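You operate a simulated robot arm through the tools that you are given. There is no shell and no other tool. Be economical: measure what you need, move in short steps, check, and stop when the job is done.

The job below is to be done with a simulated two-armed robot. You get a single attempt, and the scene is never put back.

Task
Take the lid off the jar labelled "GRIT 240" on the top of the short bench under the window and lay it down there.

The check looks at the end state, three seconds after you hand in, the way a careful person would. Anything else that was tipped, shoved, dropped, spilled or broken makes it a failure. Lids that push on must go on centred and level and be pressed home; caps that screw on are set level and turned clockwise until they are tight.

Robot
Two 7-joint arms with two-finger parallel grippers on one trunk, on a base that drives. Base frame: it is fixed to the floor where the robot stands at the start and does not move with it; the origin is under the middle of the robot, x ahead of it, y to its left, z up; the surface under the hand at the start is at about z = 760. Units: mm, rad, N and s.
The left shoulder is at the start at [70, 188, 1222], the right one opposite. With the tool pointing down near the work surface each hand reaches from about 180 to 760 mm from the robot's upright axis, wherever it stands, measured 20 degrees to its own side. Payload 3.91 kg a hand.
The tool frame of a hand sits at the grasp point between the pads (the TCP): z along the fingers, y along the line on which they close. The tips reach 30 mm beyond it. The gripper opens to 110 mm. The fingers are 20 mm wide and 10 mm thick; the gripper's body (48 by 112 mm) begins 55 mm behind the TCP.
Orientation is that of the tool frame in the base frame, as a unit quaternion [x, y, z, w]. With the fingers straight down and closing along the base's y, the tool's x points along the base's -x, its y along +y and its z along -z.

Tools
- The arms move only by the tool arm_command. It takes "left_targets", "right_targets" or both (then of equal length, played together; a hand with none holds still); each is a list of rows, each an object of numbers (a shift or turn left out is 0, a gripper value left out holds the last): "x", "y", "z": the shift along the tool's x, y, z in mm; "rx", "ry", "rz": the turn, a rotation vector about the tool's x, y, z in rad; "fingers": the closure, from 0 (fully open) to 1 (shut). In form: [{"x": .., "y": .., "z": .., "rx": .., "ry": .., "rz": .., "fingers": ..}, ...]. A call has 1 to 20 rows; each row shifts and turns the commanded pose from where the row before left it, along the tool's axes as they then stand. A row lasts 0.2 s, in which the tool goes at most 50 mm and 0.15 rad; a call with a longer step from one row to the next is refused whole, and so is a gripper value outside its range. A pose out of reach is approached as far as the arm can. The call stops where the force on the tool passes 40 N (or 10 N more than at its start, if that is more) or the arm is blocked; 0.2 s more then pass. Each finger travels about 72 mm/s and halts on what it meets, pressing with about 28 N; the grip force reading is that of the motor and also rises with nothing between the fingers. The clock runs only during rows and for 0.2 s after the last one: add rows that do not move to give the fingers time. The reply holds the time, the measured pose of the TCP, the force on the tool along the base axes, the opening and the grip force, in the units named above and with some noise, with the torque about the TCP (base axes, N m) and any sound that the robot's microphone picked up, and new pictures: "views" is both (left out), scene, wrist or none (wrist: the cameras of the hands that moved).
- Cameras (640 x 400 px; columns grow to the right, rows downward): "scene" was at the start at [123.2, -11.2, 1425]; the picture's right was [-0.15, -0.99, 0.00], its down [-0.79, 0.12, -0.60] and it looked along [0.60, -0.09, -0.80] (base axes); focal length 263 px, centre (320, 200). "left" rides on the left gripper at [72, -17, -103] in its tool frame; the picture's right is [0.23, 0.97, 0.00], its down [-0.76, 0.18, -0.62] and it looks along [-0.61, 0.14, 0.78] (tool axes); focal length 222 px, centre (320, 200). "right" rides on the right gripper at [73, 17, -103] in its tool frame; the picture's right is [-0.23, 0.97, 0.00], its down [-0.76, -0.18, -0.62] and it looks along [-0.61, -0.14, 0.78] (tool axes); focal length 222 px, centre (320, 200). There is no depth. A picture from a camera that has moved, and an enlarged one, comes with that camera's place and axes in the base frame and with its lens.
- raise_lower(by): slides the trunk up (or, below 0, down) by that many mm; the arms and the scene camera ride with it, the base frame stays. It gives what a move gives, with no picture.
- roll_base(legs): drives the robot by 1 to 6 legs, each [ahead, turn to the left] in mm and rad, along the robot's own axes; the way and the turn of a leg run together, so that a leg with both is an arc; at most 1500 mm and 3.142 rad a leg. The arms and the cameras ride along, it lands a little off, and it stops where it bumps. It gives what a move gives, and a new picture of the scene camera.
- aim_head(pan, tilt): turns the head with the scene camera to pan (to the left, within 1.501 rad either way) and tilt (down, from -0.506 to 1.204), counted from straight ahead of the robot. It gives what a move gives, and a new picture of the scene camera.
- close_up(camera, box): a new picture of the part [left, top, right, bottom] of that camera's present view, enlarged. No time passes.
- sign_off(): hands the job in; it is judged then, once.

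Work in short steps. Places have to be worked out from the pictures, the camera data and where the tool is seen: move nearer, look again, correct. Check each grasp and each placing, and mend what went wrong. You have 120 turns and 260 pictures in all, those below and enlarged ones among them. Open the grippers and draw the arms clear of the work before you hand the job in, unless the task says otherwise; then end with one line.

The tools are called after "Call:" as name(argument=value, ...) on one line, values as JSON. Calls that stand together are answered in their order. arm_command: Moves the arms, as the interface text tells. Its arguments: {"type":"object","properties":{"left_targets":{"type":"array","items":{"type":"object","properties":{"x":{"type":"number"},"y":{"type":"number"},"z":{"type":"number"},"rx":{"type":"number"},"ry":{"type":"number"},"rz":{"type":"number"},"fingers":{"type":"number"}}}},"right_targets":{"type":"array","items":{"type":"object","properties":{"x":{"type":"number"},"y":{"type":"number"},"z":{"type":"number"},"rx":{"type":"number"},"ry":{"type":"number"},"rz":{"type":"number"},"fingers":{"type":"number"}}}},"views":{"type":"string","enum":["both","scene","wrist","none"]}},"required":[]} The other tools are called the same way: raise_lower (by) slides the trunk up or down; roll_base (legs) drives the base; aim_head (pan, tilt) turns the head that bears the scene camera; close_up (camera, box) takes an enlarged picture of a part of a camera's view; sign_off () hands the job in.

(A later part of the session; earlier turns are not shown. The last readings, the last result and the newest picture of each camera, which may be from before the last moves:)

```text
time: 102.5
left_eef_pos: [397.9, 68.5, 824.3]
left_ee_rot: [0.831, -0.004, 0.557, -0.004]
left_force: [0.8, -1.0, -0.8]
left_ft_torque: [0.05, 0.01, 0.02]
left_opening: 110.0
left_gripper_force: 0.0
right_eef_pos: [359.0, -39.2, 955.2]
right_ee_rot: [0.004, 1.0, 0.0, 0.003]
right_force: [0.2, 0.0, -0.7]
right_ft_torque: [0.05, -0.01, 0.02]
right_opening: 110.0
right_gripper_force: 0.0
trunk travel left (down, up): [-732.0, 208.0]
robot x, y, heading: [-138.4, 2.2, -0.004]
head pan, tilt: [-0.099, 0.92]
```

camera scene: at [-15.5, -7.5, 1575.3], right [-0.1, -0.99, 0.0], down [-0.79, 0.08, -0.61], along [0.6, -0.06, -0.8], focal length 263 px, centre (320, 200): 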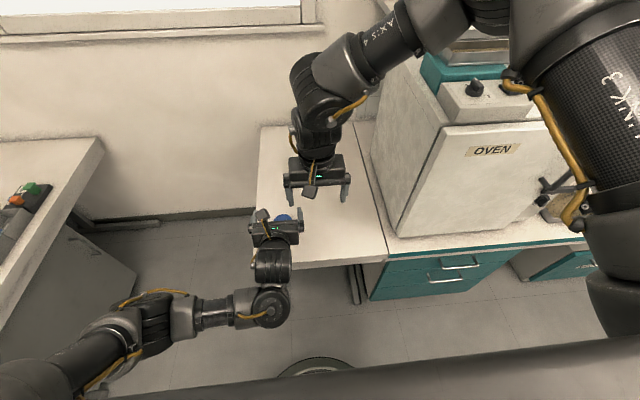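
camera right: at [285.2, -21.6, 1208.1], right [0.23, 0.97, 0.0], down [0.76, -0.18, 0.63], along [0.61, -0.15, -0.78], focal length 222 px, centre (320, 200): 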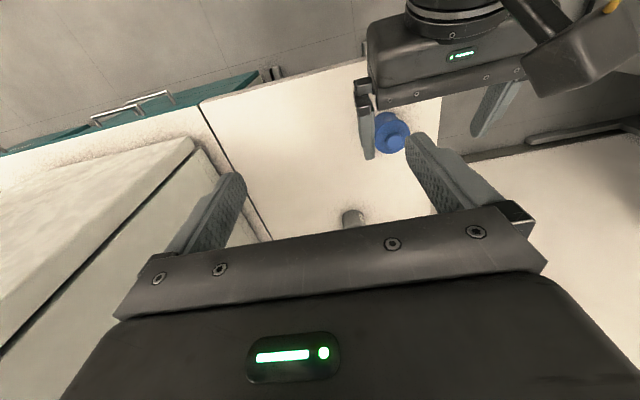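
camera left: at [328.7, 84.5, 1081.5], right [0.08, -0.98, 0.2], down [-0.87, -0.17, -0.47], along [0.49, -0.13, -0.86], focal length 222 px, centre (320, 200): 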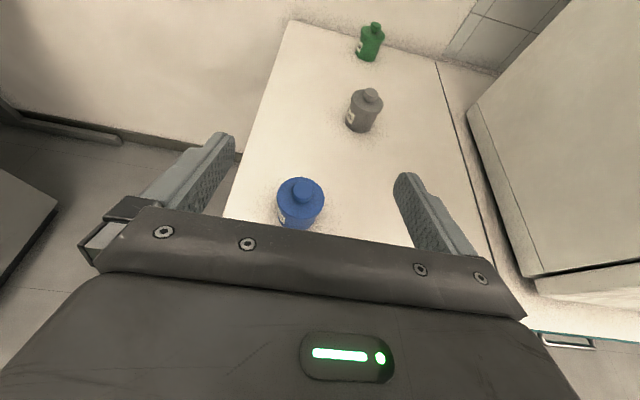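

I'll retract the left 50 mm horizontally first so the palm can't reach the jar, then roll forward 85 mm.

Call:
arm_command(left_targets=[{"x": -9.6, "z": -23}, {"x": -9.6, "z": -23}, {}], views="none")

Call:
roll_base(legs=[[85, 0]])

Call:
arm_command(left_targets=[{}, {}])

```text
time: 103.3
left_eef_pos: [369.7, 72.0, 799.2]
left_ee_rot: [0.831, -0.004, 0.557, -0.003]
left_force: [-0.1, 1.3, 0.4]
left_ft_torque: [-0.02, -0.02, 0.02]
left_opening: 110.1
left_gripper_force: 0.2
left hand out of reach, approached as far as the arm can: row 1, 2
right_eef_pos: [358.4, -38.1, 954.5]
right_ee_rot: [0.005, 1.0, 0.0, 0.002]
right_force: [-0.2, 1.0, -0.6]
right_ft_torque: [-0.06, -0.02, -0.02]
right_opening: 110.0
right_gripper_force: 0.1
trunk travel left (down, up): [-732.0, 208.0]
robot x, y, heading: [-139.2, -1.0, -0.007]
head pan, tilt: [-0.099, 0.92]
```

```text
time: 104.4
left_eef_pos: [452.9, 71.2, 798.9]
left_ee_rot: [0.83, -0.005, 0.557, -0.003]
left_force: [0.2, 0.0, -0.1]
left_ft_torque: [-0.02, -0.01, 0.03]
left_opening: 109.9
left_gripper_force: 0.0
right_eef_pos: [442.5, -39.6, 955.2]
right_ee_rot: [0.005, 1.0, 0.0, 0.003]
right_force: [0.1, 0.4, 0.4]
right_ft_torque: [-0.03, -0.02, -0.04]
right_opening: 110.0
right_gripper_force: 0.0
trunk travel left (down, up): [-732.0, 208.0]
robot x, y, heading: [-55.5, -1.3, -0.005]
head pan, tilt: [-0.099, 0.92]
camera scene: at [69.4, -8.0, 1425.3], right [-0.1, -0.99, 0.0], down [-0.79, 0.08, -0.61], along [0.6, -0.06, -0.8], focal length 263 px, centre (320, 200)
```

scene: 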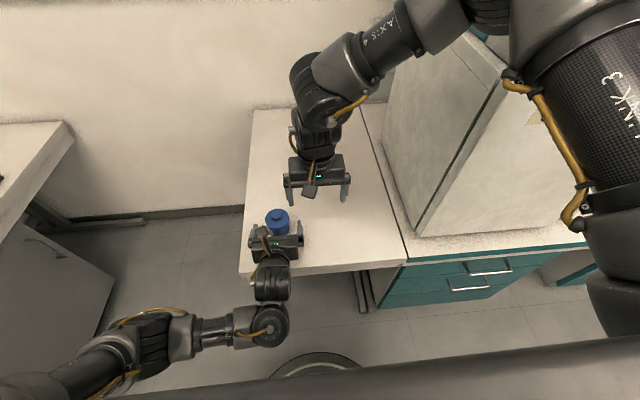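

```text
time: 105.0
left_eef_pos: [453.0, 70.7, 797.1]
left_ee_rot: [0.831, -0.006, 0.556, -0.002]
left_force: [0.2, -0.4, -1.1]
left_ft_torque: [0.0, 0.01, 0.03]
left_opening: 110.0
left_gripper_force: 0.0
right_eef_pos: [442.7, -39.0, 954.8]
right_ee_rot: [0.005, 1.0, -0.001, 0.003]
right_force: [0.1, 1.4, -0.9]
right_ft_torque: [-0.01, 0.01, 0.0]
right_opening: 110.1
right_gripper_force: 0.0
trunk travel left (down, up): [-732.0, 208.0]
robot x, y, heading: [-54.3, 0.2, -0.003]
head pan, tilt: [-0.099, 0.92]
camera scene: at [70.8, -8.0, 1425.1], right [-0.1, -0.99, 0.0], down [-0.79, 0.08, -0.61], along [0.6, -0.06, -0.8], focal length 263 px, centre (320, 200)
camera left: at [385.5, 88.0, 905.2], right [0.08, -0.98, 0.2], down [-0.87, -0.17, -0.47], along [0.49, -0.14, -0.86], focal length 222 px, centre (320, 200)
```

scene: 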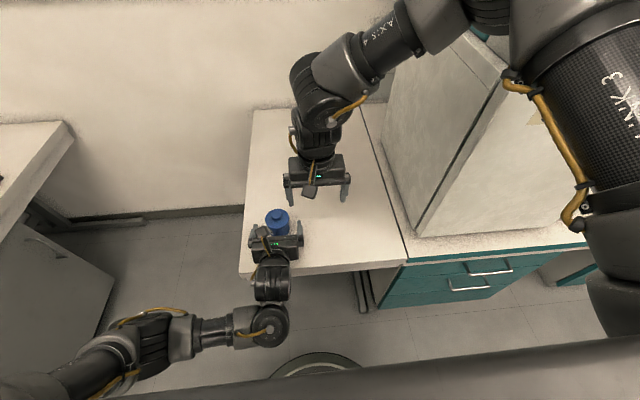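
left: 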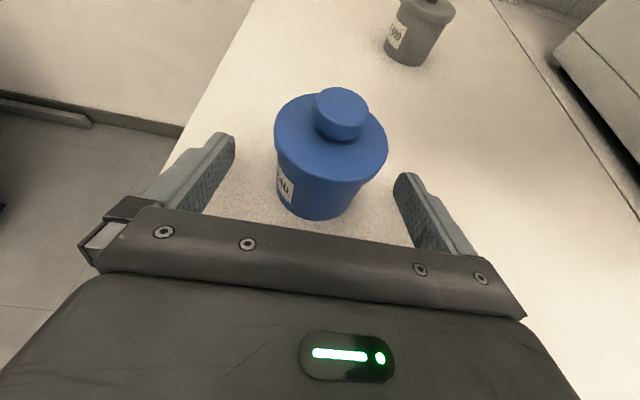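

It landed right at the jar. I'll advance the left those last 13 mm and move the right hand over the knob.

Call:
arm_command(left_targets=[{"z": 6, "x": -1.3, "y": 0.5}, {"z": 7, "x": -1.4, "y": 0.5}, {}, {}, {}, {}], right_targets=[{"y": 28, "x": -10}, {"y": 28, "x": -10}, {"y": 28, "x": -10}, {"y": 25, "x": -8}, {}, {}])

```text
time: 106.4
left_eef_pos: [463.2, 69.7, 790.4]
left_ee_rot: [0.831, -0.005, 0.556, -0.002]
left_force: [1.3, -1.1, -0.1]
left_ft_torque: [0.05, 0.03, -0.05]
left_opening: 109.9
left_gripper_force: 0.0
right_eef_pos: [482.3, 70.6, 955.7]
right_ee_rot: [0.005, 1.0, 0.0, 0.003]
right_force: [-0.5, -0.3, 0.0]
right_ft_torque: [-0.01, -0.03, -0.02]
right_opening: 110.1
right_gripper_force: 0.1
trunk travel left (down, up): [-732.0, 208.0]
robot x, y, heading: [-54.8, -0.2, -0.01]
head pan, tilt: [-0.099, 0.92]
camera scene: at [69.7, -7.4, 1425.2], right [-0.1, -0.99, 0.0], down [-0.79, 0.08, -0.61], along [0.6, -0.06, -0.8], focal length 263 px, centre (320, 200)
camera right: at [409.5, 87.2, 1057.0], right [0.24, 0.97, 0.0], down [0.76, -0.18, 0.63], along [0.61, -0.15, -0.78], focal length 222 px, centre (320, 200)
camera left: at [395.2, 86.9, 897.9], right [0.08, -0.98, 0.2], down [-0.87, -0.17, -0.47], along [0.49, -0.14, -0.86], focal length 222 px, centre (320, 200)
```

scene: 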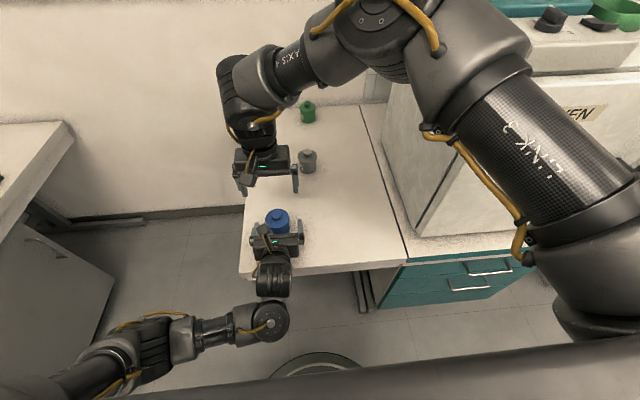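
right: 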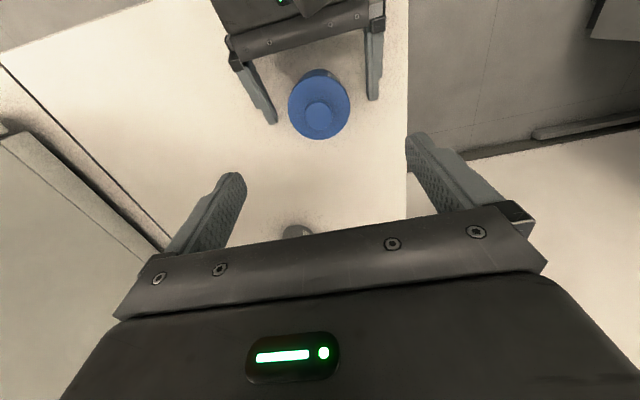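
left: 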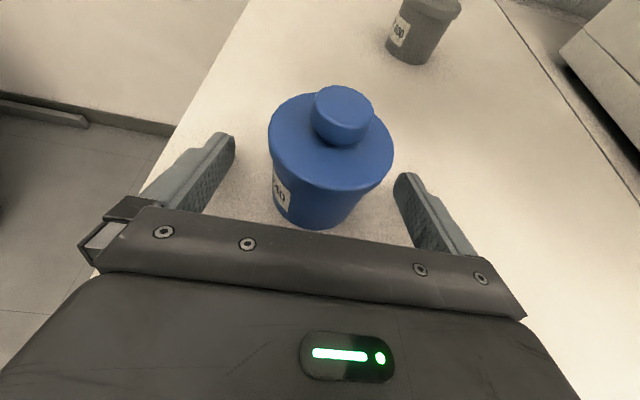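

Both hands reach. I'll clamp the body with the left and yaw the right −0.35 so its camera clears the left's camera, then descend to z 880.

Call:
arm_command(left_targets=[{"fingers": 0.2}, {"fingers": 0.35}, {"fingers": 0.5}, {"fingers": 1}, {}, {}, {}], right_targets=[{"rz": -0.12, "fingers": 0.3}, {"rz": -0.12}, {"rz": -0.11, "y": -1}, {"z": 25}, {"z": 25}, {"z": 25}, {}])

Call:
close_up(camera="right", box=[200, 40, 440, 200])

```text
time: 107.9
left_eef_pos: [461.1, 67.8, 791.6]
left_ee_rot: [0.831, -0.007, 0.556, -0.001]
left_force: [-2.5, 1.1, 6.1]
left_ft_torque: [-0.21, -0.07, -0.03]
left_opening: 58.7
left_gripper_force: 27.9
right_eef_pos: [426.2, 47.3, 911.9]
right_ee_rot: [-0.163, 0.987, 0.003, 0.012]
right_force: [0.0, 0.2, 0.2]
right_ft_torque: [-0.01, -0.02, 0.0]
right_opening: 77.1
right_gripper_force: 0.1
right hand out of reach, approached as far as the arm can: row 2, 3, 4, 5, 6
trunk travel left (down, up): [-732.0, 208.0]
robot x, y, heading: [-51.7, 1.5, -0.001]
head pan, tilt: [-0.099, 0.92]
stopped in row 7 (right hand): the force on the tool passed its limit at 42 N (the readings are from after the stop); the commanded pose is now the measured one
camera scene: at [68.9, -7.6, 1425.3], right [-0.1, -0.99, 0.0], down [-0.79, 0.08, -0.61], along [0.6, -0.06, -0.8], focal length 263 px, centre (320, 200)
camera right: at [350.9, 38.3, 1012.8], right [-0.1, 0.99, 0.01], down [0.76, 0.07, 0.64], along [0.64, 0.07, -0.77], focal length 222 px, centre (320, 200)
camera left: at [392.6, 85.0, 897.5], right [0.08, -0.98, 0.2], down [-0.87, -0.16, -0.47], along [0.49, -0.14, -0.86], focal length 222 px, centre (320, 200)
```

scene: 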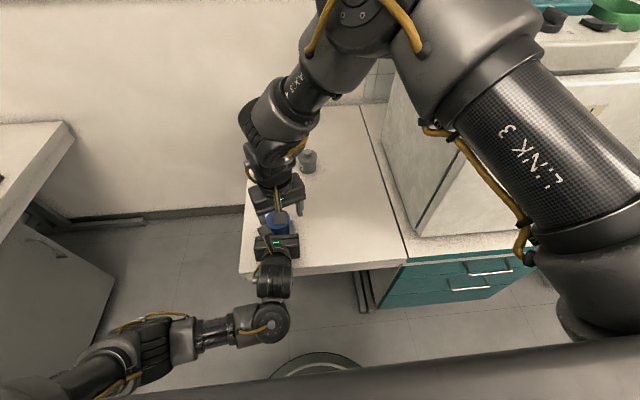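
right: 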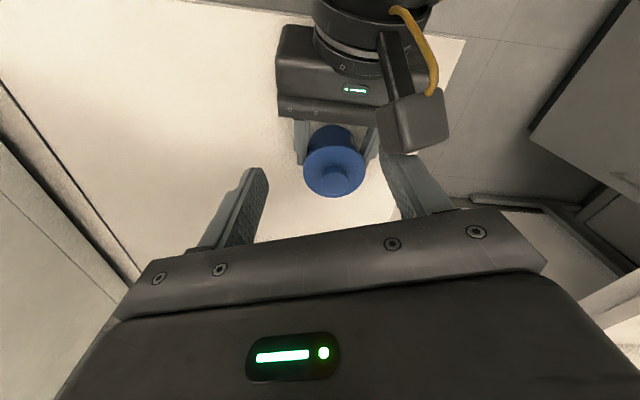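
left: 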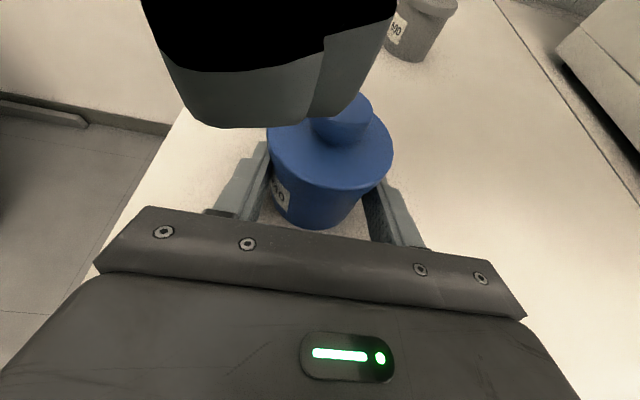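

```text
2.50 times, centred on (320, 120) of right
camera zoom: at [350.9, 38.3, 1012.8], right [-0.1, 0.99, 0.01], down [0.76, 0.07, 0.64], along [0.64, 0.07, -0.77], focal length 555 px, centre (320, 400)
```

zoom: 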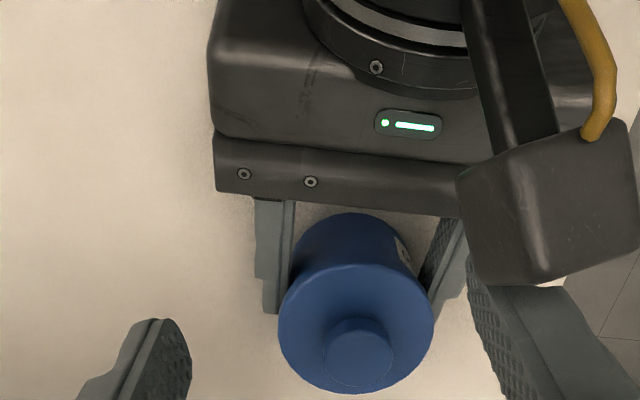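

The right hand couldn't hold that yaw, drifted, and its finger brushed the left hand's camera. I'll lift it, undo the yaw, and go back over the knob.

Call:
arm_command(right_targets=[{"z": -15}, {"z": -25}, {"z": -20}, {"rz": 0.12}, {"rz": 0.12}, {"rz": 0.1}, {"x": -20, "y": 8}, {"x": -20, "y": 8}, {"x": -14, "y": 6}, {}])

```text
time: 110.1
left_eef_pos: [459.5, 67.0, 791.0]
left_ee_rot: [0.831, -0.008, 0.556, -0.001]
left_force: [1.0, -2.4, 14.9]
left_ft_torque: [-0.58, -0.33, -0.05]
left_opening: 58.4
left_gripper_force: 28.3
right_eef_pos: [478.8, 66.9, 973.1]
right_ee_rot: [0.006, 1.0, 0.004, 0.012]
right_force: [-0.5, -0.2, 0.1]
right_ft_torque: [-0.03, -0.02, -0.02]
right_opening: 77.2
right_gripper_force: 0.1
trunk travel left (down, up): [-732.0, 208.0]
robot x, y, heading: [-54.7, -0.5, -0.003]
head pan, tilt: [-0.099, 0.92]
camera scene: at [68.1, -8.6, 1425.4], right [-0.1, -0.99, 0.0], down [-0.79, 0.08, -0.61], along [0.6, -0.06, -0.79], focal length 263 px, centre (320, 200)
camera right: at [404.1, 83.0, 1073.9], right [0.24, 0.97, 0.01], down [0.74, -0.19, 0.64], along [0.62, -0.14, -0.77], focal length 222 px, centre (320, 200)
```

scene: 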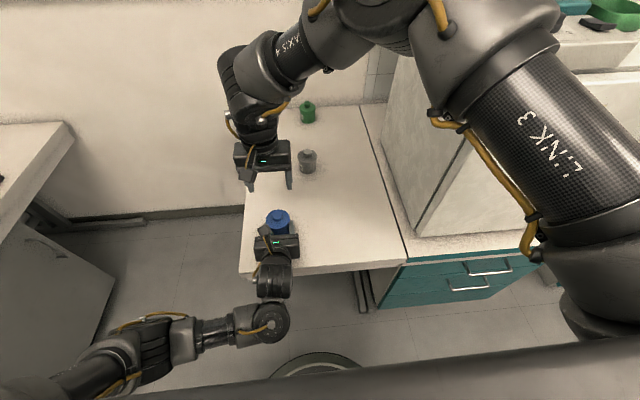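
right: 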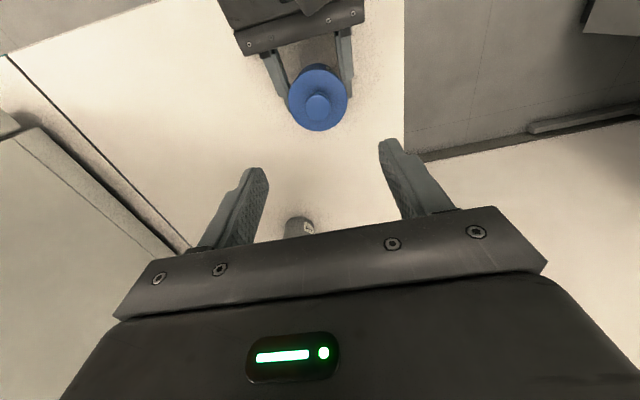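

The jar shifted about 3 mm with the left hand, and that is fine. The two cameras would stack too close at nominal yaw, so I'll try yawing the right +0.6 (camera outward) at this height.

Call:
arm_command(right_targets=[{"rz": 0.12, "ry": 0.02}, {"rz": 0.12}, {"rz": 0.12}, {"rz": 0.12}, {"rz": 0.12}, {}, {}])

```text
time: 111.7
left_eef_pos: [460.4, 67.7, 790.4]
left_ee_rot: [0.831, -0.007, 0.556, -0.002]
left_force: [1.3, -2.6, 17.5]
left_ft_torque: [-0.66, -0.4, -0.01]
left_opening: 58.6
left_gripper_force: 28.3
right_eef_pos: [478.4, 67.9, 974.0]
right_ee_rot: [0.302, 0.953, 0.006, 0.001]
right_force: [0.4, -0.4, -0.6]
right_ft_torque: [-0.04, 0.02, 0.01]
right_opening: 77.2
right_gripper_force: 0.0
trunk travel left (down, up): [-732.0, 208.0]
robot x, y, heading: [-51.3, 7.2, -0.002]
head pan, tilt: [-0.099, 0.92]
camera scene: at [68.0, -8.5, 1425.4], right [-0.1, -0.99, 0.0], down [-0.79, 0.08, -0.61], along [0.6, -0.06, -0.79], focal length 263 px, centre (320, 200)
camera right: at [429.0, 120.9, 1076.7], right [0.75, 0.67, 0.01], down [0.52, -0.59, 0.62], along [0.42, -0.46, -0.78], focal length 222 px, centre (320, 200)
```

scene: 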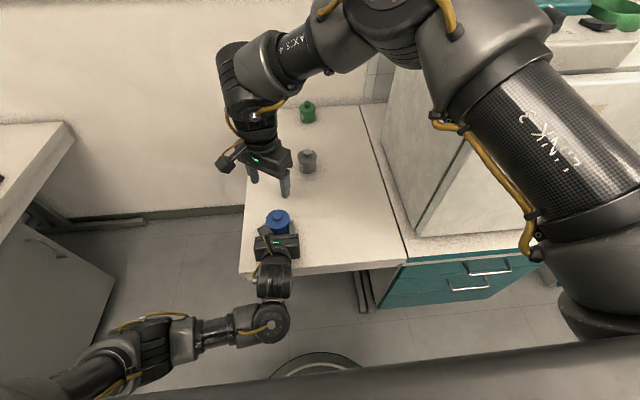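
right: 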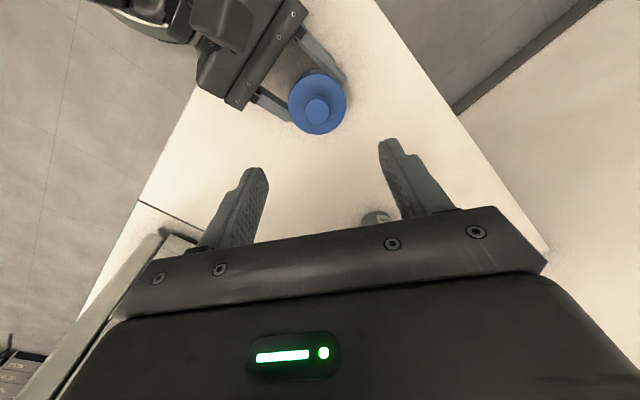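

The yaw works, and the knob is seen at (476, 66.5). I'll descend to about z 885.

Call:
arm_command(right_targets=[{"z": 25, "x": 0.8, "y": -2}, {"z": 25}, {"z": 25}, {"z": 14}, {}, {}])

```text
time: 113.1
left_eef_pos: [460.7, 67.3, 789.7]
left_ee_rot: [0.831, -0.008, 0.556, -0.001]
left_force: [0.7, -0.5, 14.9]
left_ft_torque: [-0.55, -0.36, -0.06]
left_opening: 58.5
left_gripper_force: 28.4
right_eef_pos: [477.8, 66.2, 885.6]
right_ee_rot: [0.3, 0.954, 0.006, 0.001]
right_force: [-0.8, -0.6, -0.2]
right_ft_torque: [0.0, 0.01, 0.01]
right_opening: 76.9
right_gripper_force: 0.0
trunk travel left (down, up): [-732.0, 208.0]
robot x, y, heading: [-53.6, -0.9, -0.007]
head pan, tilt: [-0.099, 0.92]
camera scene: at [67.8, -8.3, 1425.4], right [-0.1, -0.99, 0.0], down [-0.79, 0.08, -0.61], along [0.6, -0.06, -0.79], focal length 263 px, centre (320, 200)
camera right: at [428.2, 120.8, 988.4], right [0.74, 0.67, 0.01], down [0.52, -0.59, 0.62], along [0.42, -0.46, -0.78], focal length 222 px, centre (320, 200)
```

scene: 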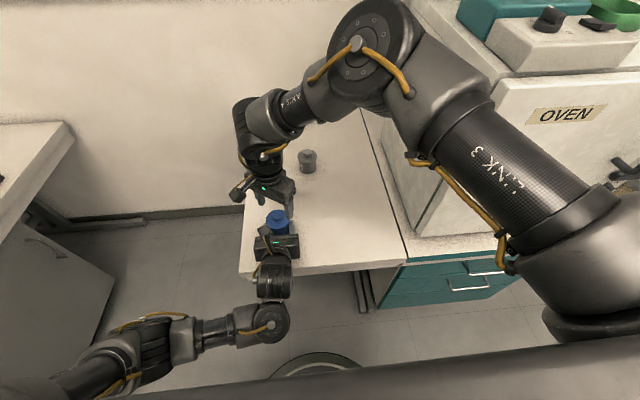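
right: 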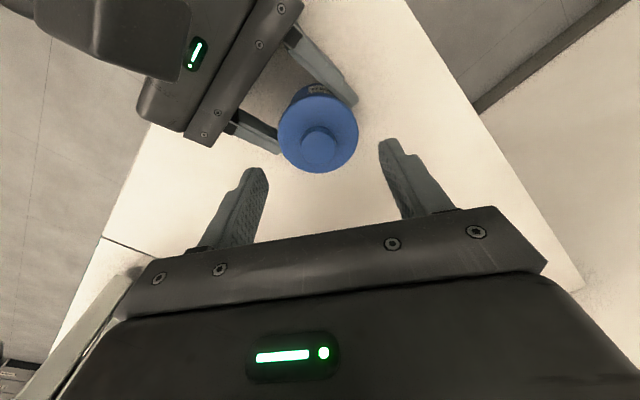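

Centred exactly. I'll descend to z 853 with the fingers narrowed to 60 mm.

Call:
arm_command(right_targets=[{"z": 12, "fingers": 0.45}, {"z": 12}, {"z": 9}, {}, {}])

Call:
close_up(camera="right", box=[200, 60, 440, 220])

```text
time: 114.3
left_eef_pos: [459.9, 67.8, 790.4]
left_ee_rot: [0.831, -0.007, 0.557, -0.001]
left_force: [-2.4, -0.9, 12.8]
left_ft_torque: [-0.46, -0.21, -0.08]
left_opening: 58.2
left_gripper_force: 27.9
right_eef_pos: [478.1, 67.9, 852.3]
right_ee_rot: [0.301, 0.954, 0.006, 0.001]
right_force: [0.9, 0.0, 0.8]
right_ft_torque: [0.03, -0.01, 0.04]
right_opening: 60.3
right_gripper_force: 0.2
trunk travel left (down, up): [-732.0, 208.0]
robot x, y, heading: [-54.0, 1.8, -0.008]
head pan, tilt: [-0.099, 0.92]
camera scene: at [67.9, -8.2, 1425.4], right [-0.1, -0.99, 0.0], down [-0.79, 0.08, -0.61], along [0.6, -0.06, -0.79], focal length 263 px, centre (320, 200)
camera right: at [427.8, 121.3, 955.8], right [0.74, 0.67, 0.01], down [0.52, -0.59, 0.62], along [0.42, -0.46, -0.78], focal length 222 px, centre (320, 200)
```

scene: 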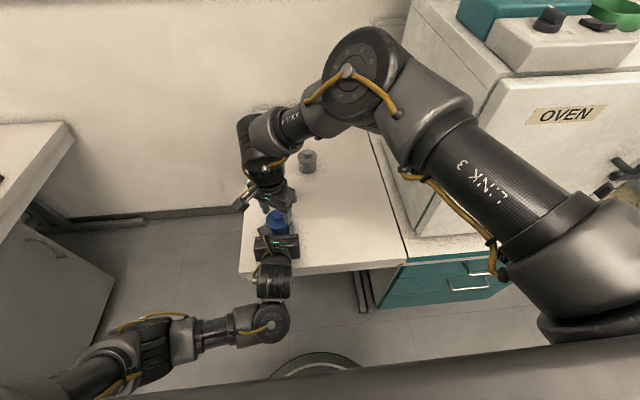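
right: 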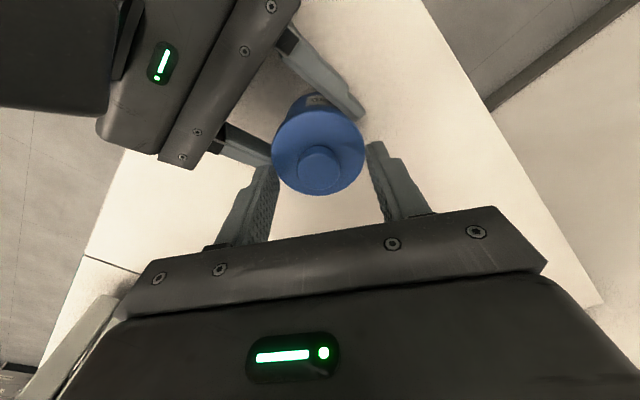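

```text
2.50 times, centred on (320, 140) of right
camera zoom: at [427.8, 121.3, 955.8], right [0.74, 0.67, 0.01], down [0.52, -0.59, 0.62], along [0.42, -0.46, -0.78], focal length 555 px, centre (320, 350)
```

zoom: 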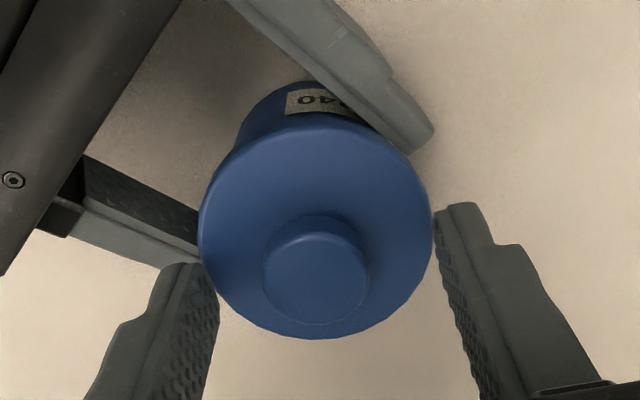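

Set up well: the left grips the body and the right straddles the knob. I'll close the right hand, then pull up slowly.

Call:
arm_command(right_targets=[{"fingers": 0.7}, {"fingers": 1}, {}, {}, {}], views="none")

Call:
arm_command(right_targets=[{"z": -1}, {"z": -1}, {"z": -1}, {"z": -1}, {"z": -1}, {"z": -1}], views="wrist")

Call:
close_up(camera="left", box=[200, 60, 460, 260])

```text
time: 115.5
left_eef_pos: [460.3, 67.6, 790.4]
left_ee_rot: [0.831, -0.007, 0.557, -0.002]
left_force: [-2.4, -0.7, 10.5]
left_ft_torque: [-0.34, -0.17, -0.07]
left_opening: 58.5
left_gripper_force: 28.1
right_eef_pos: [477.1, 67.9, 853.6]
right_ee_rot: [0.301, 0.954, 0.007, 0.002]
right_force: [1.1, -0.2, 0.4]
right_ft_torque: [-0.03, -0.05, 0.0]
right_opening: 26.0
right_gripper_force: 27.9
trunk travel left (down, up): [-732.0, 208.0]
robot x, y, heading: [-53.1, 3.0, -0.003]
head pan, tilt: [-0.099, 0.92]
heard: snap
```

```text
time: 116.9
left_eef_pos: [459.6, 67.2, 790.5]
left_ee_rot: [0.831, -0.008, 0.556, -0.001]
left_force: [-3.6, 0.1, 6.9]
left_ft_torque: [-0.26, -0.06, -0.1]
left_opening: 58.6
left_gripper_force: 28.0
right_eef_pos: [478.9, 68.6, 858.6]
right_ee_rot: [0.301, 0.954, 0.005, 0.001]
right_force: [0.1, -0.1, -1.5]
right_ft_torque: [0.0, -0.04, 0.03]
right_opening: 26.0
right_gripper_force: 27.5
trunk travel left (down, up): [-732.0, 208.0]
robot x, y, heading: [-54.4, -5.3, -0.006]
head pan, tilt: [-0.099, 0.92]
camera right: at [428.2, 121.1, 960.7], right [0.74, 0.67, 0.01], down [0.52, -0.59, 0.62], along [0.42, -0.46, -0.78], focal length 222 px, centre (320, 200)
```

right: 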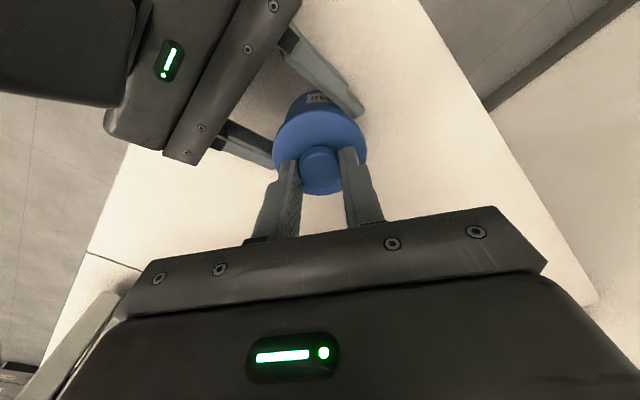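

```text
2.00 times, centred on (330, 160) of left
camera zoom: at [392.2, 84.9, 897.1], right [0.08, -0.98, 0.2], down [-0.87, -0.16, -0.47], along [0.49, -0.14, -0.86], focal length 444 px, centre (300, 280)
```

zoom: 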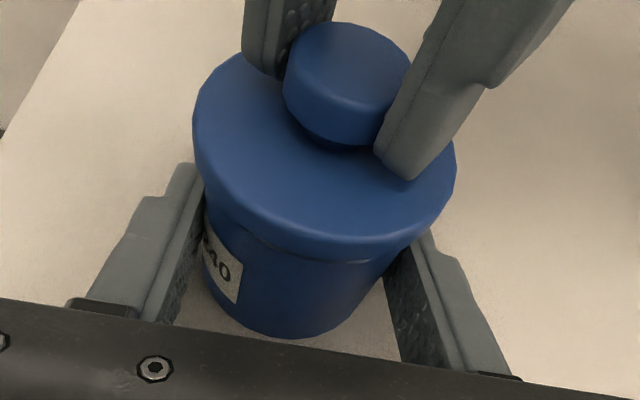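

A snap was heard and the right hand rises with only 1.5 N, so the lid has come free. I'll lift another 40 mm and check.

Call:
arm_command(right_targets=[{"z": -4}, {"z": -6}, {"z": -10}, {"z": -10}, {"z": -10}, {}], views="both")

Call:
close_up(camera="left", box=[160, 0, 480, 260])

```text
time: 118.3
left_eef_pos: [460.3, 67.9, 788.9]
left_ee_rot: [0.831, -0.008, 0.556, -0.001]
left_force: [-2.1, -1.3, 3.8]
left_ft_torque: [-0.2, -0.06, -0.09]
left_opening: 58.4
left_gripper_force: 28.4
right_eef_pos: [476.5, 67.6, 897.9]
right_ee_rot: [0.301, 0.953, 0.005, 0.001]
right_force: [-0.5, -0.7, -0.9]
right_ft_torque: [-0.02, -0.04, -0.03]
right_opening: 25.8
right_gripper_force: 27.3
trunk travel left (down, up): [-732.0, 208.0]
robot x, y, heading: [-51.3, -1.1, -0.01]
head pan, tilt: [-0.099, 0.92]
camera scene: at [68.8, -8.0, 1425.3], right [-0.1, -0.99, 0.0], down [-0.79, 0.08, -0.61], along [0.6, -0.06, -0.8], focal length 263 px, centre (320, 200)
camera right: at [427.6, 121.1, 1000.6], right [0.74, 0.67, 0.01], down [0.52, -0.59, 0.62], along [0.42, -0.46, -0.78], focal length 222 px, centre (320, 200)
```

scene: 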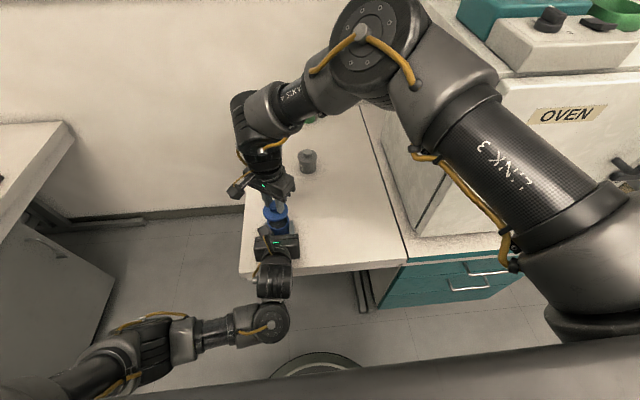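
right: 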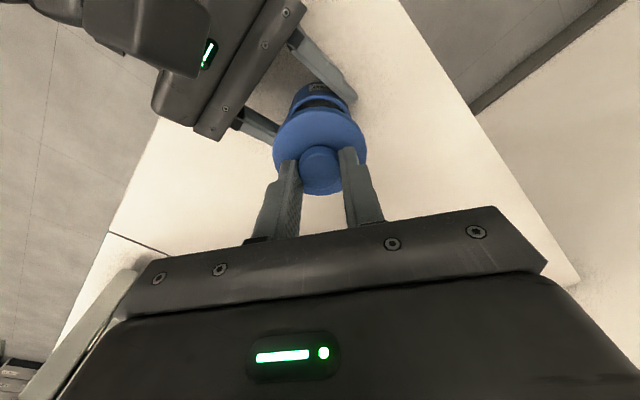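

```text
1.54 times, centred on (320, 130) of left
camera zoom: at [392.6, 84.9, 897.0], right [0.08, -0.98, 0.2], down [-0.87, -0.16, -0.47], along [0.49, -0.14, -0.86], focal length 342 px, centre (320, 308)
```

zoom: 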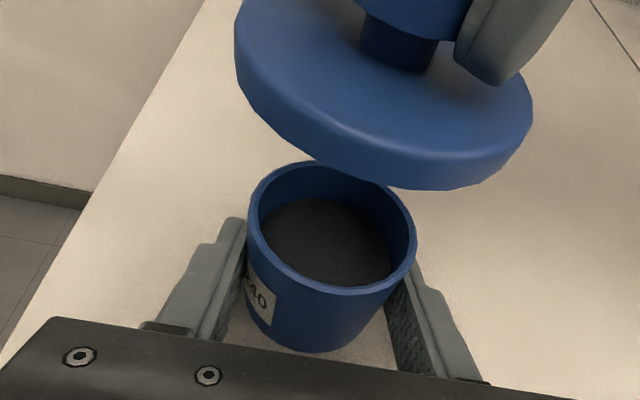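

The lid is off and the jar is open and full below. I'll carry the lid sideways to about (480, −65) over empty bench and lower it to z 840.

Call:
arm_command(right_targets=[{"z": -10}, {"x": -19.8, "y": -26.6}, {"x": -19.8, "y": -26.6}, {"x": -19.8, "y": -26.6}, {"x": -19.8, "y": -26.6}, {}, {"z": 20}, {"z": 20}, {"z": 20}, {}])

```text
time: 120.5
left_eef_pos: [460.5, 68.2, 789.8]
left_ee_rot: [0.832, -0.007, 0.555, -0.001]
left_force: [-0.3, -0.3, 4.2]
left_ft_torque: [-0.14, -0.1, 0.02]
left_opening: 58.5
left_gripper_force: 27.9
right_eef_pos: [480.3, -62.4, 845.6]
right_ee_rot: [0.3, 0.954, 0.006, 0.0]
right_force: [0.0, 0.5, -0.8]
right_ft_torque: [0.01, 0.0, -0.03]
right_opening: 25.9
right_gripper_force: 28.1
trunk travel left (down, up): [-732.0, 208.0]
robot x, y, heading: [-51.9, -3.4, -0.007]
head pan, tilt: [-0.099, 0.92]
camera scene: at [69.1, -8.1, 1425.2], right [-0.1, -0.99, 0.0], down [-0.79, 0.08, -0.61], along [0.6, -0.06, -0.8], focal length 263 px, centre (320, 200)
camera right: at [431.2, -9.9, 949.2], right [0.74, 0.67, 0.01], down [0.52, -0.59, 0.62], along [0.42, -0.46, -0.78], focal length 222 px, centre (320, 200)
```

scene: 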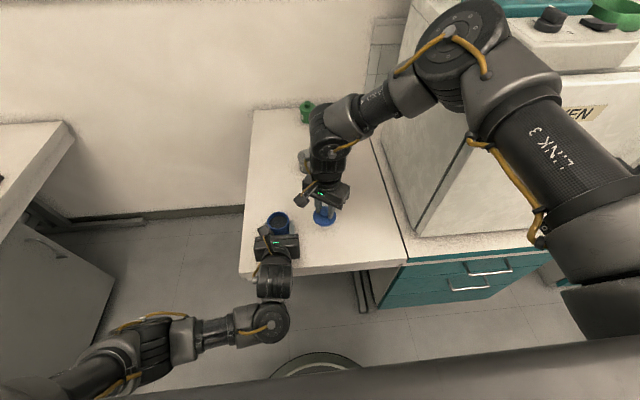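
right: 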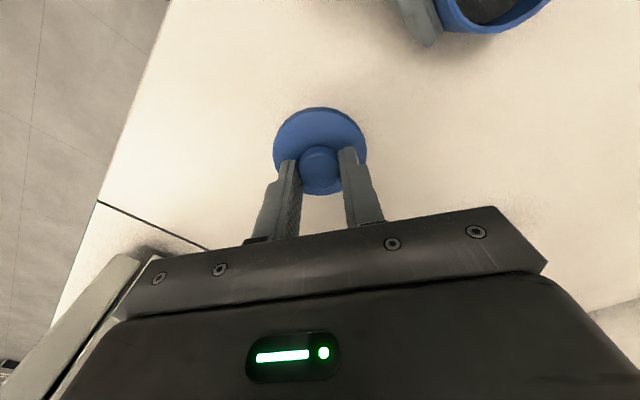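

The spot is clear. Lowering gently to z 812 and reading the force.

Call:
arm_command(right_targets=[{"z": 10}, {"z": 10}, {"z": 6}, {"z": 4}, {"z": 2}, {"z": 2}, {}], views="wrist")

Call:
close_up(camera="scene", box=[260, 180, 380, 260])

```text
time: 122.1
left_eef_pos: [460.6, 67.5, 789.4]
left_ee_rot: [0.831, -0.008, 0.556, -0.001]
left_force: [-1.6, -1.0, 2.5]
left_ft_torque: [-0.14, -0.05, -0.04]
left_opening: 58.2
left_gripper_force: 28.2
right_eef_pos: [482.8, -64.2, 811.4]
right_ee_rot: [0.301, 0.954, 0.004, 0.002]
right_force: [0.2, 0.3, 0.2]
right_ft_torque: [0.01, -0.04, 0.03]
right_opening: 25.3
right_gripper_force: 27.8
trunk travel left (down, up): [-732.0, 208.0]
robot x, y, heading: [-55.6, 1.8, -0.008]
head pan, tilt: [-0.099, 0.92]
camera right: at [432.7, -10.0, 914.9], right [0.74, 0.67, 0.01], down [0.52, -0.59, 0.62], along [0.42, -0.46, -0.78], focal length 222 px, centre (320, 200)
```

right: 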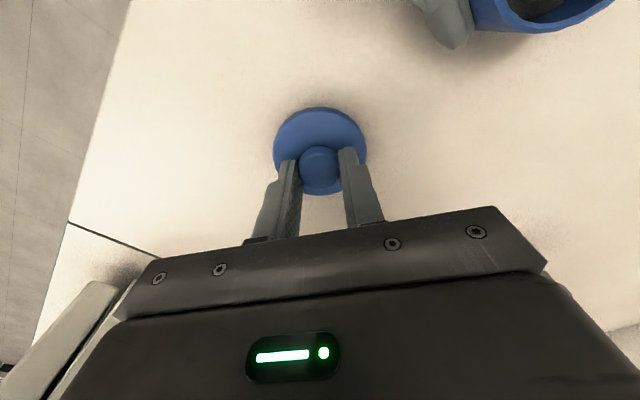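

```text
5.00 times, centred on (320, 220) of scene
camera zoom: at [69.2, -8.2, 1425.2], right [-0.1, -0.99, 0.0], down [-0.79, 0.08, -0.61], along [0.6, -0.06, -0.8], focal length 1314 px, centre (320, 100)
```

zoom: 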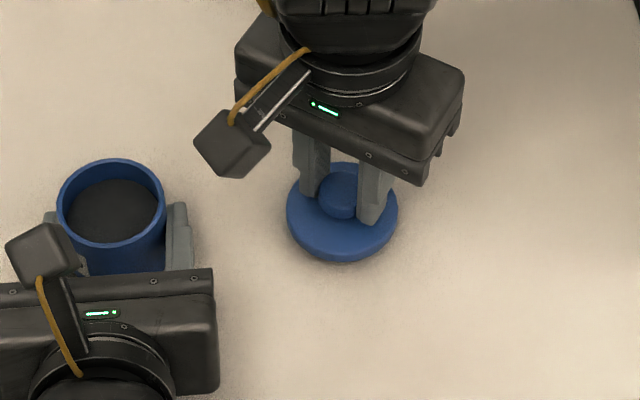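

No contact yet at z 811. Continuing down in 1 mm rows.

Call:
arm_command(right_targets=[{"z": 1}, {"z": 1}, {"z": 1}, {"z": 1}, {}], views="none")

Call:
arm_command(right_targets=[{"z": 1}, {"z": 1}, {"z": 1}, {}], views="none")

```text
time: 123.3
left_eef_pos: [461.2, 67.5, 789.4]
left_ee_rot: [0.831, -0.007, 0.556, -0.002]
left_force: [-1.7, -0.2, 2.0]
left_ft_torque: [-0.15, -0.07, -0.09]
left_opening: 58.2
left_gripper_force: 27.9
right_eef_pos: [483.0, -64.2, 809.1]
right_ee_rot: [0.301, 0.954, 0.005, 0.001]
right_force: [0.4, 0.3, 0.4]
right_ft_torque: [-0.01, 0.01, 0.0]
right_opening: 25.7
right_gripper_force: 28.0
trunk travel left (down, up): [-732.0, 208.0]
robot x, y, heading: [-51.7, 1.7, -0.007]
head pan, tilt: [-0.099, 0.92]
```

```text
time: 124.3
left_eef_pos: [460.8, 68.1, 789.6]
left_ee_rot: [0.832, -0.008, 0.555, -0.001]
left_force: [-1.0, -0.8, 2.2]
left_ft_torque: [-0.16, -0.02, -0.08]
left_opening: 58.3
left_gripper_force: 27.8
right_eef_pos: [482.6, -64.8, 804.9]
right_ee_rot: [0.3, 0.954, 0.005, 0.001]
right_force: [-0.1, -0.2, 0.0]
right_ft_torque: [0.01, 0.03, 0.02]
right_opening: 25.9
right_gripper_force: 28.3
trunk travel left (down, up): [-732.0, 208.0]
robot x, y, heading: [-54.7, 0.6, -0.002]
head pan, tilt: [-0.099, 0.92]
```

Still free at z 805. Continuing.

Call:
arm_command(right_targets=[{"z": 1}, {"z": 1}, {"z": 1}, {}], views="none")

Call:
arm_command(right_targets=[{"z": 1}, {"z": 1}, {"z": 1}, {}], views="wrist")

Call:
close_up(camera="scene", box=[290, 190, 350, 240])

```text
time: 125.3
left_eef_pos: [460.0, 68.2, 788.9]
left_ee_rot: [0.831, -0.008, 0.556, -0.002]
left_force: [0.1, 0.4, -0.7]
left_ft_torque: [-0.03, 0.02, 0.0]
left_opening: 58.2
left_gripper_force: 27.6
right_eef_pos: [482.8, -65.1, 801.4]
right_ee_rot: [0.3, 0.954, 0.005, 0.001]
right_force: [-0.3, -1.3, 8.6]
right_ft_torque: [-0.11, -0.13, -0.01]
right_opening: 25.7
right_gripper_force: 28.1
trunk travel left (down, up): [-732.0, 208.0]
robot x, y, heading: [-53.4, 3.0, -0.01]
head pan, tilt: [-0.099, 0.92]
```

```text
time: 126.3
left_eef_pos: [460.4, 67.0, 791.5]
left_ee_rot: [0.83, -0.008, 0.557, -0.001]
left_force: [0.3, 0.0, -0.1]
left_ft_torque: [-0.02, 0.02, 0.01]
left_opening: 58.0
left_gripper_force: 28.4
right_eef_pos: [482.9, -65.6, 801.7]
right_ee_rot: [0.302, 0.953, 0.007, 0.004]
right_force: [2.5, -3.5, 35.7]
right_ft_torque: [-0.11, -0.07, -0.01]
right_opening: 25.9
right_gripper_force: 27.5
trunk travel left (down, up): [-732.0, 208.0]
robot x, y, heading: [-53.1, 2.0, -0.006]
head pan, tilt: [-0.099, 0.92]
camera right: at [432.4, -10.5, 904.6], right [0.75, 0.67, 0.02], down [0.51, -0.59, 0.62], along [0.42, -0.46, -0.78], focal length 222 px, centre (320, 200)
```

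right: 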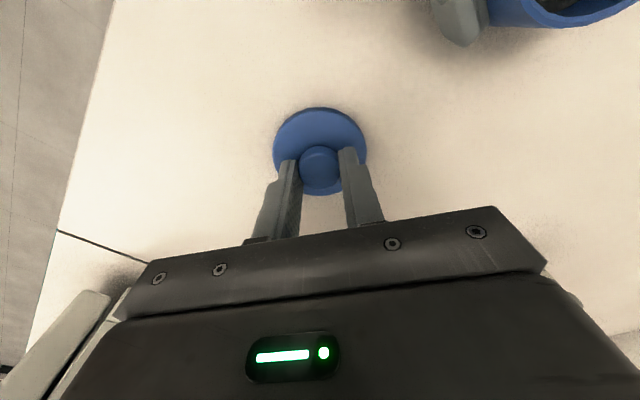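

```text
8.00 times, centred on (320, 215) of scene
camera zoom: at [65.8, -8.2, 1425.8], right [-0.1, -0.99, 0.0], down [-0.79, 0.08, -0.61], along [0.6, -0.06, -0.79], focal length 2102 px, centre (320, 80)
```

zoom: 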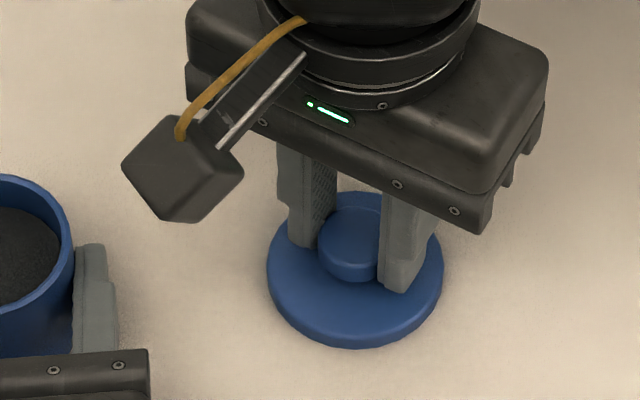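

The lid is on the bench, with contact at z 801.5, and pressing too hard is leaning the trunk. I'll back off 3 mm to unload, open the fingers and rise.

Call:
arm_command(right_targets=[{"z": -1}, {"z": -1}, {"z": -1}, {}], views="none")

Call:
arm_command(right_targets=[{"fingers": 0.8}, {"fingers": 0.7}, {"fingers": 0.55}, {"fingers": 0.45}, {}, {}], views="none")

Call:
arm_command(right_targets=[{"z": -10}, {"z": -25}, {"z": -35}, {"z": -35}, {"z": -35}, {}])

```text
time: 127.3
left_eef_pos: [460.8, 68.3, 789.8]
left_ee_rot: [0.832, -0.007, 0.555, -0.002]
left_force: [-1.2, 0.0, 1.2]
left_ft_torque: [-0.02, 0.02, -0.03]
left_opening: 58.6
left_gripper_force: 28.2
right_eef_pos: [481.7, -62.5, 801.7]
right_ee_rot: [0.301, 0.954, 0.005, 0.001]
right_force: [4.9, -0.2, 12.8]
right_ft_torque: [-0.01, -0.31, 0.03]
right_opening: 25.6
right_gripper_force: 27.7
trunk travel left (down, up): [-732.0, 208.0]
robot x, y, heading: [-53.7, 3.0, -0.004]
head pan, tilt: [-0.099, 0.92]
```

```text
time: 128.7
left_eef_pos: [460.9, 67.6, 789.3]
left_ee_rot: [0.832, -0.008, 0.555, -0.001]
left_force: [-0.5, 0.0, 2.7]
left_ft_torque: [-0.12, -0.08, 0.03]
left_opening: 58.1
left_gripper_force: 27.9
right_eef_pos: [482.0, -64.4, 802.3]
right_ee_rot: [0.3, 0.954, 0.005, 0.001]
right_force: [-0.1, -0.2, 0.8]
right_ft_torque: [0.0, -0.02, 0.0]
right_opening: 60.4
right_gripper_force: 0.1
trunk travel left (down, up): [-732.0, 208.0]
robot x, y, heading: [-57.7, 3.2, -0.008]
head pan, tilt: [-0.099, 0.92]
```

```text
time: 130.1
left_eef_pos: [462.0, 67.2, 788.3]
left_ee_rot: [0.832, -0.007, 0.555, -0.002]
left_force: [-1.4, -0.2, 3.9]
left_ft_torque: [-0.14, -0.07, -0.06]
left_opening: 58.2
left_gripper_force: 28.0
right_eef_pos: [482.8, -65.9, 942.6]
right_ee_rot: [0.301, 0.954, 0.005, 0.001]
right_force: [0.0, -0.4, 0.2]
right_ft_torque: [0.0, 0.04, 0.0]
right_opening: 60.7
right_gripper_force: 0.0
trunk travel left (down, up): [-732.0, 208.0]
robot x, y, heading: [-53.7, 2.0, -0.009]
head pan, tilt: [-0.099, 0.92]
camera scene: at [69.0, -8.0, 1425.3], right [-0.1, -0.99, 0.0], down [-0.79, 0.08, -0.61], along [0.6, -0.06, -0.8], focal length 263 px, centre (320, 200)
camera right: at [434.2, -12.0, 1045.5], right [0.74, 0.67, 0.01], down [0.52, -0.59, 0.62], along [0.42, -0.46, -0.78], focal length 222 px, centre (320, 200)
```

scene: 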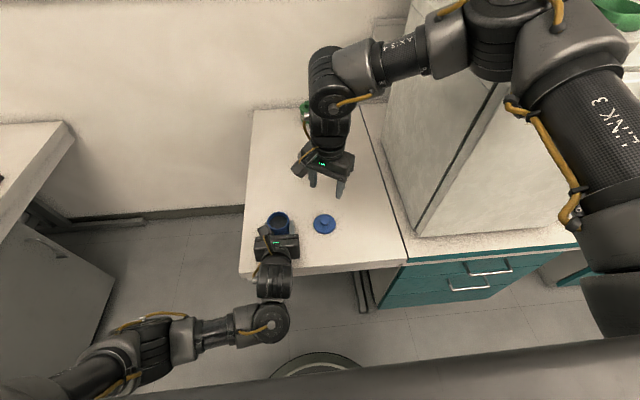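
right: 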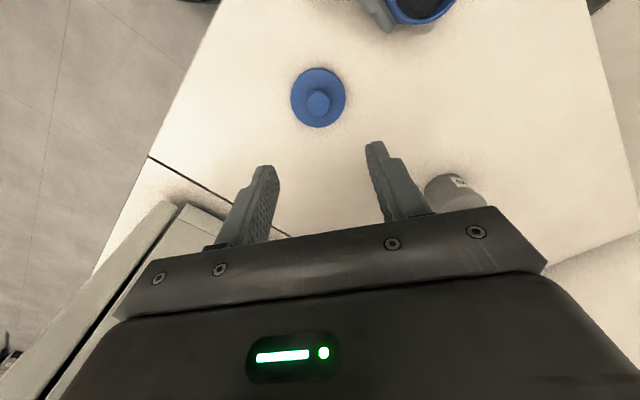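

The lid is lying flat. Now the left releases the jar gently and withdraws straight back.

Call:
arm_command(left_targets=[{"fingers": 0.5}, {"fingers": 0.45}, {"fingers": 0.3}, {"fingers": 0.15}, {"fingers": 0}, {}, {"z": -15}, {"z": -25}, {"z": -25}, {"z": -25}, {}])

Call:
close_up(camera="scene", box=[240, 190, 360, 270])

```text
time: 132.5
left_eef_pos: [421.1, 77.9, 780.0]
left_ee_rot: [0.826, -0.004, 0.564, 0.004]
left_force: [0.9, -3.1, 5.6]
left_ft_torque: [0.25, -0.16, -0.04]
left_opening: 108.9
left_gripper_force: 0.1
left hand out of reach, approached as far as the arm can: row 8, 9, 10
right_eef_pos: [484.7, -65.6, 942.0]
right_ee_rot: [0.302, 0.953, 0.004, 0.0]
right_force: [0.1, 0.9, 0.5]
right_ft_torque: [0.0, 0.0, 0.03]
right_opening: 60.5
right_gripper_force: 0.1
trunk travel left (down, up): [-732.0, 208.0]
robot x, y, heading: [-50.7, -0.8, -0.005]
head pan, tilt: [-0.099, 0.92]
stopped in row 11 (left hand): the force on the tool passed its limit at 43 N (the readings are from after the stop); the commanded pose is now the measured one
camera scene: at [69.4, -8.1, 1425.1], right [-0.1, -0.99, 0.0], down [-0.79, 0.08, -0.61], along [0.6, -0.06, -0.8], focal length 263 px, centre (320, 200)
camera left: at [351.4, 95.6, 885.7], right [0.07, -0.97, 0.21], down [-0.86, -0.17, -0.48], along [0.51, -0.15, -0.85], focal length 222 px, centre (320, 200)
```

scene: 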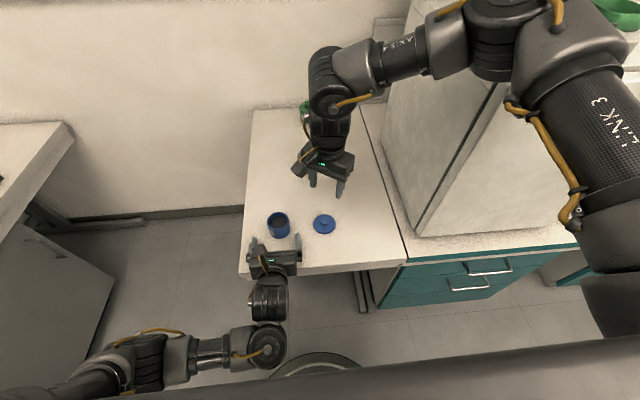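
left: 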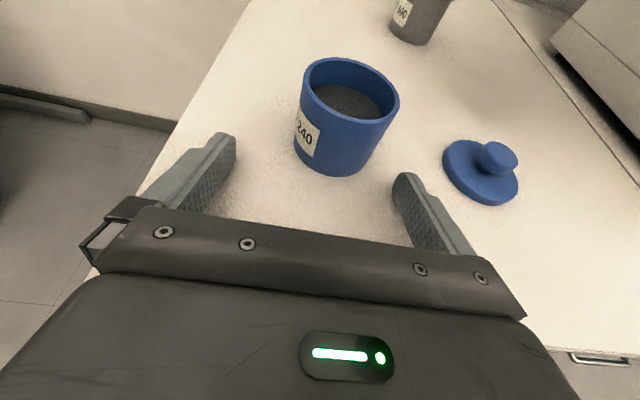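

```text
5.00 times, centred on (300, 230) of scene
camera zoom: at [69.4, -8.1, 1425.1], right [-0.1, -0.99, 0.0], down [-0.79, 0.08, -0.61], along [0.6, -0.06, -0.8], focal length 1314 px, centre (420, 50)
```

zoom: 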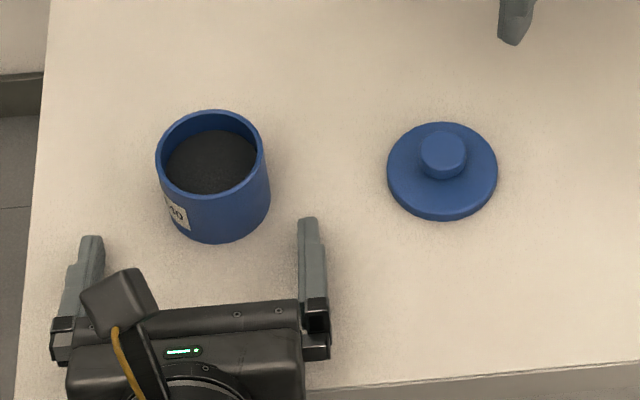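

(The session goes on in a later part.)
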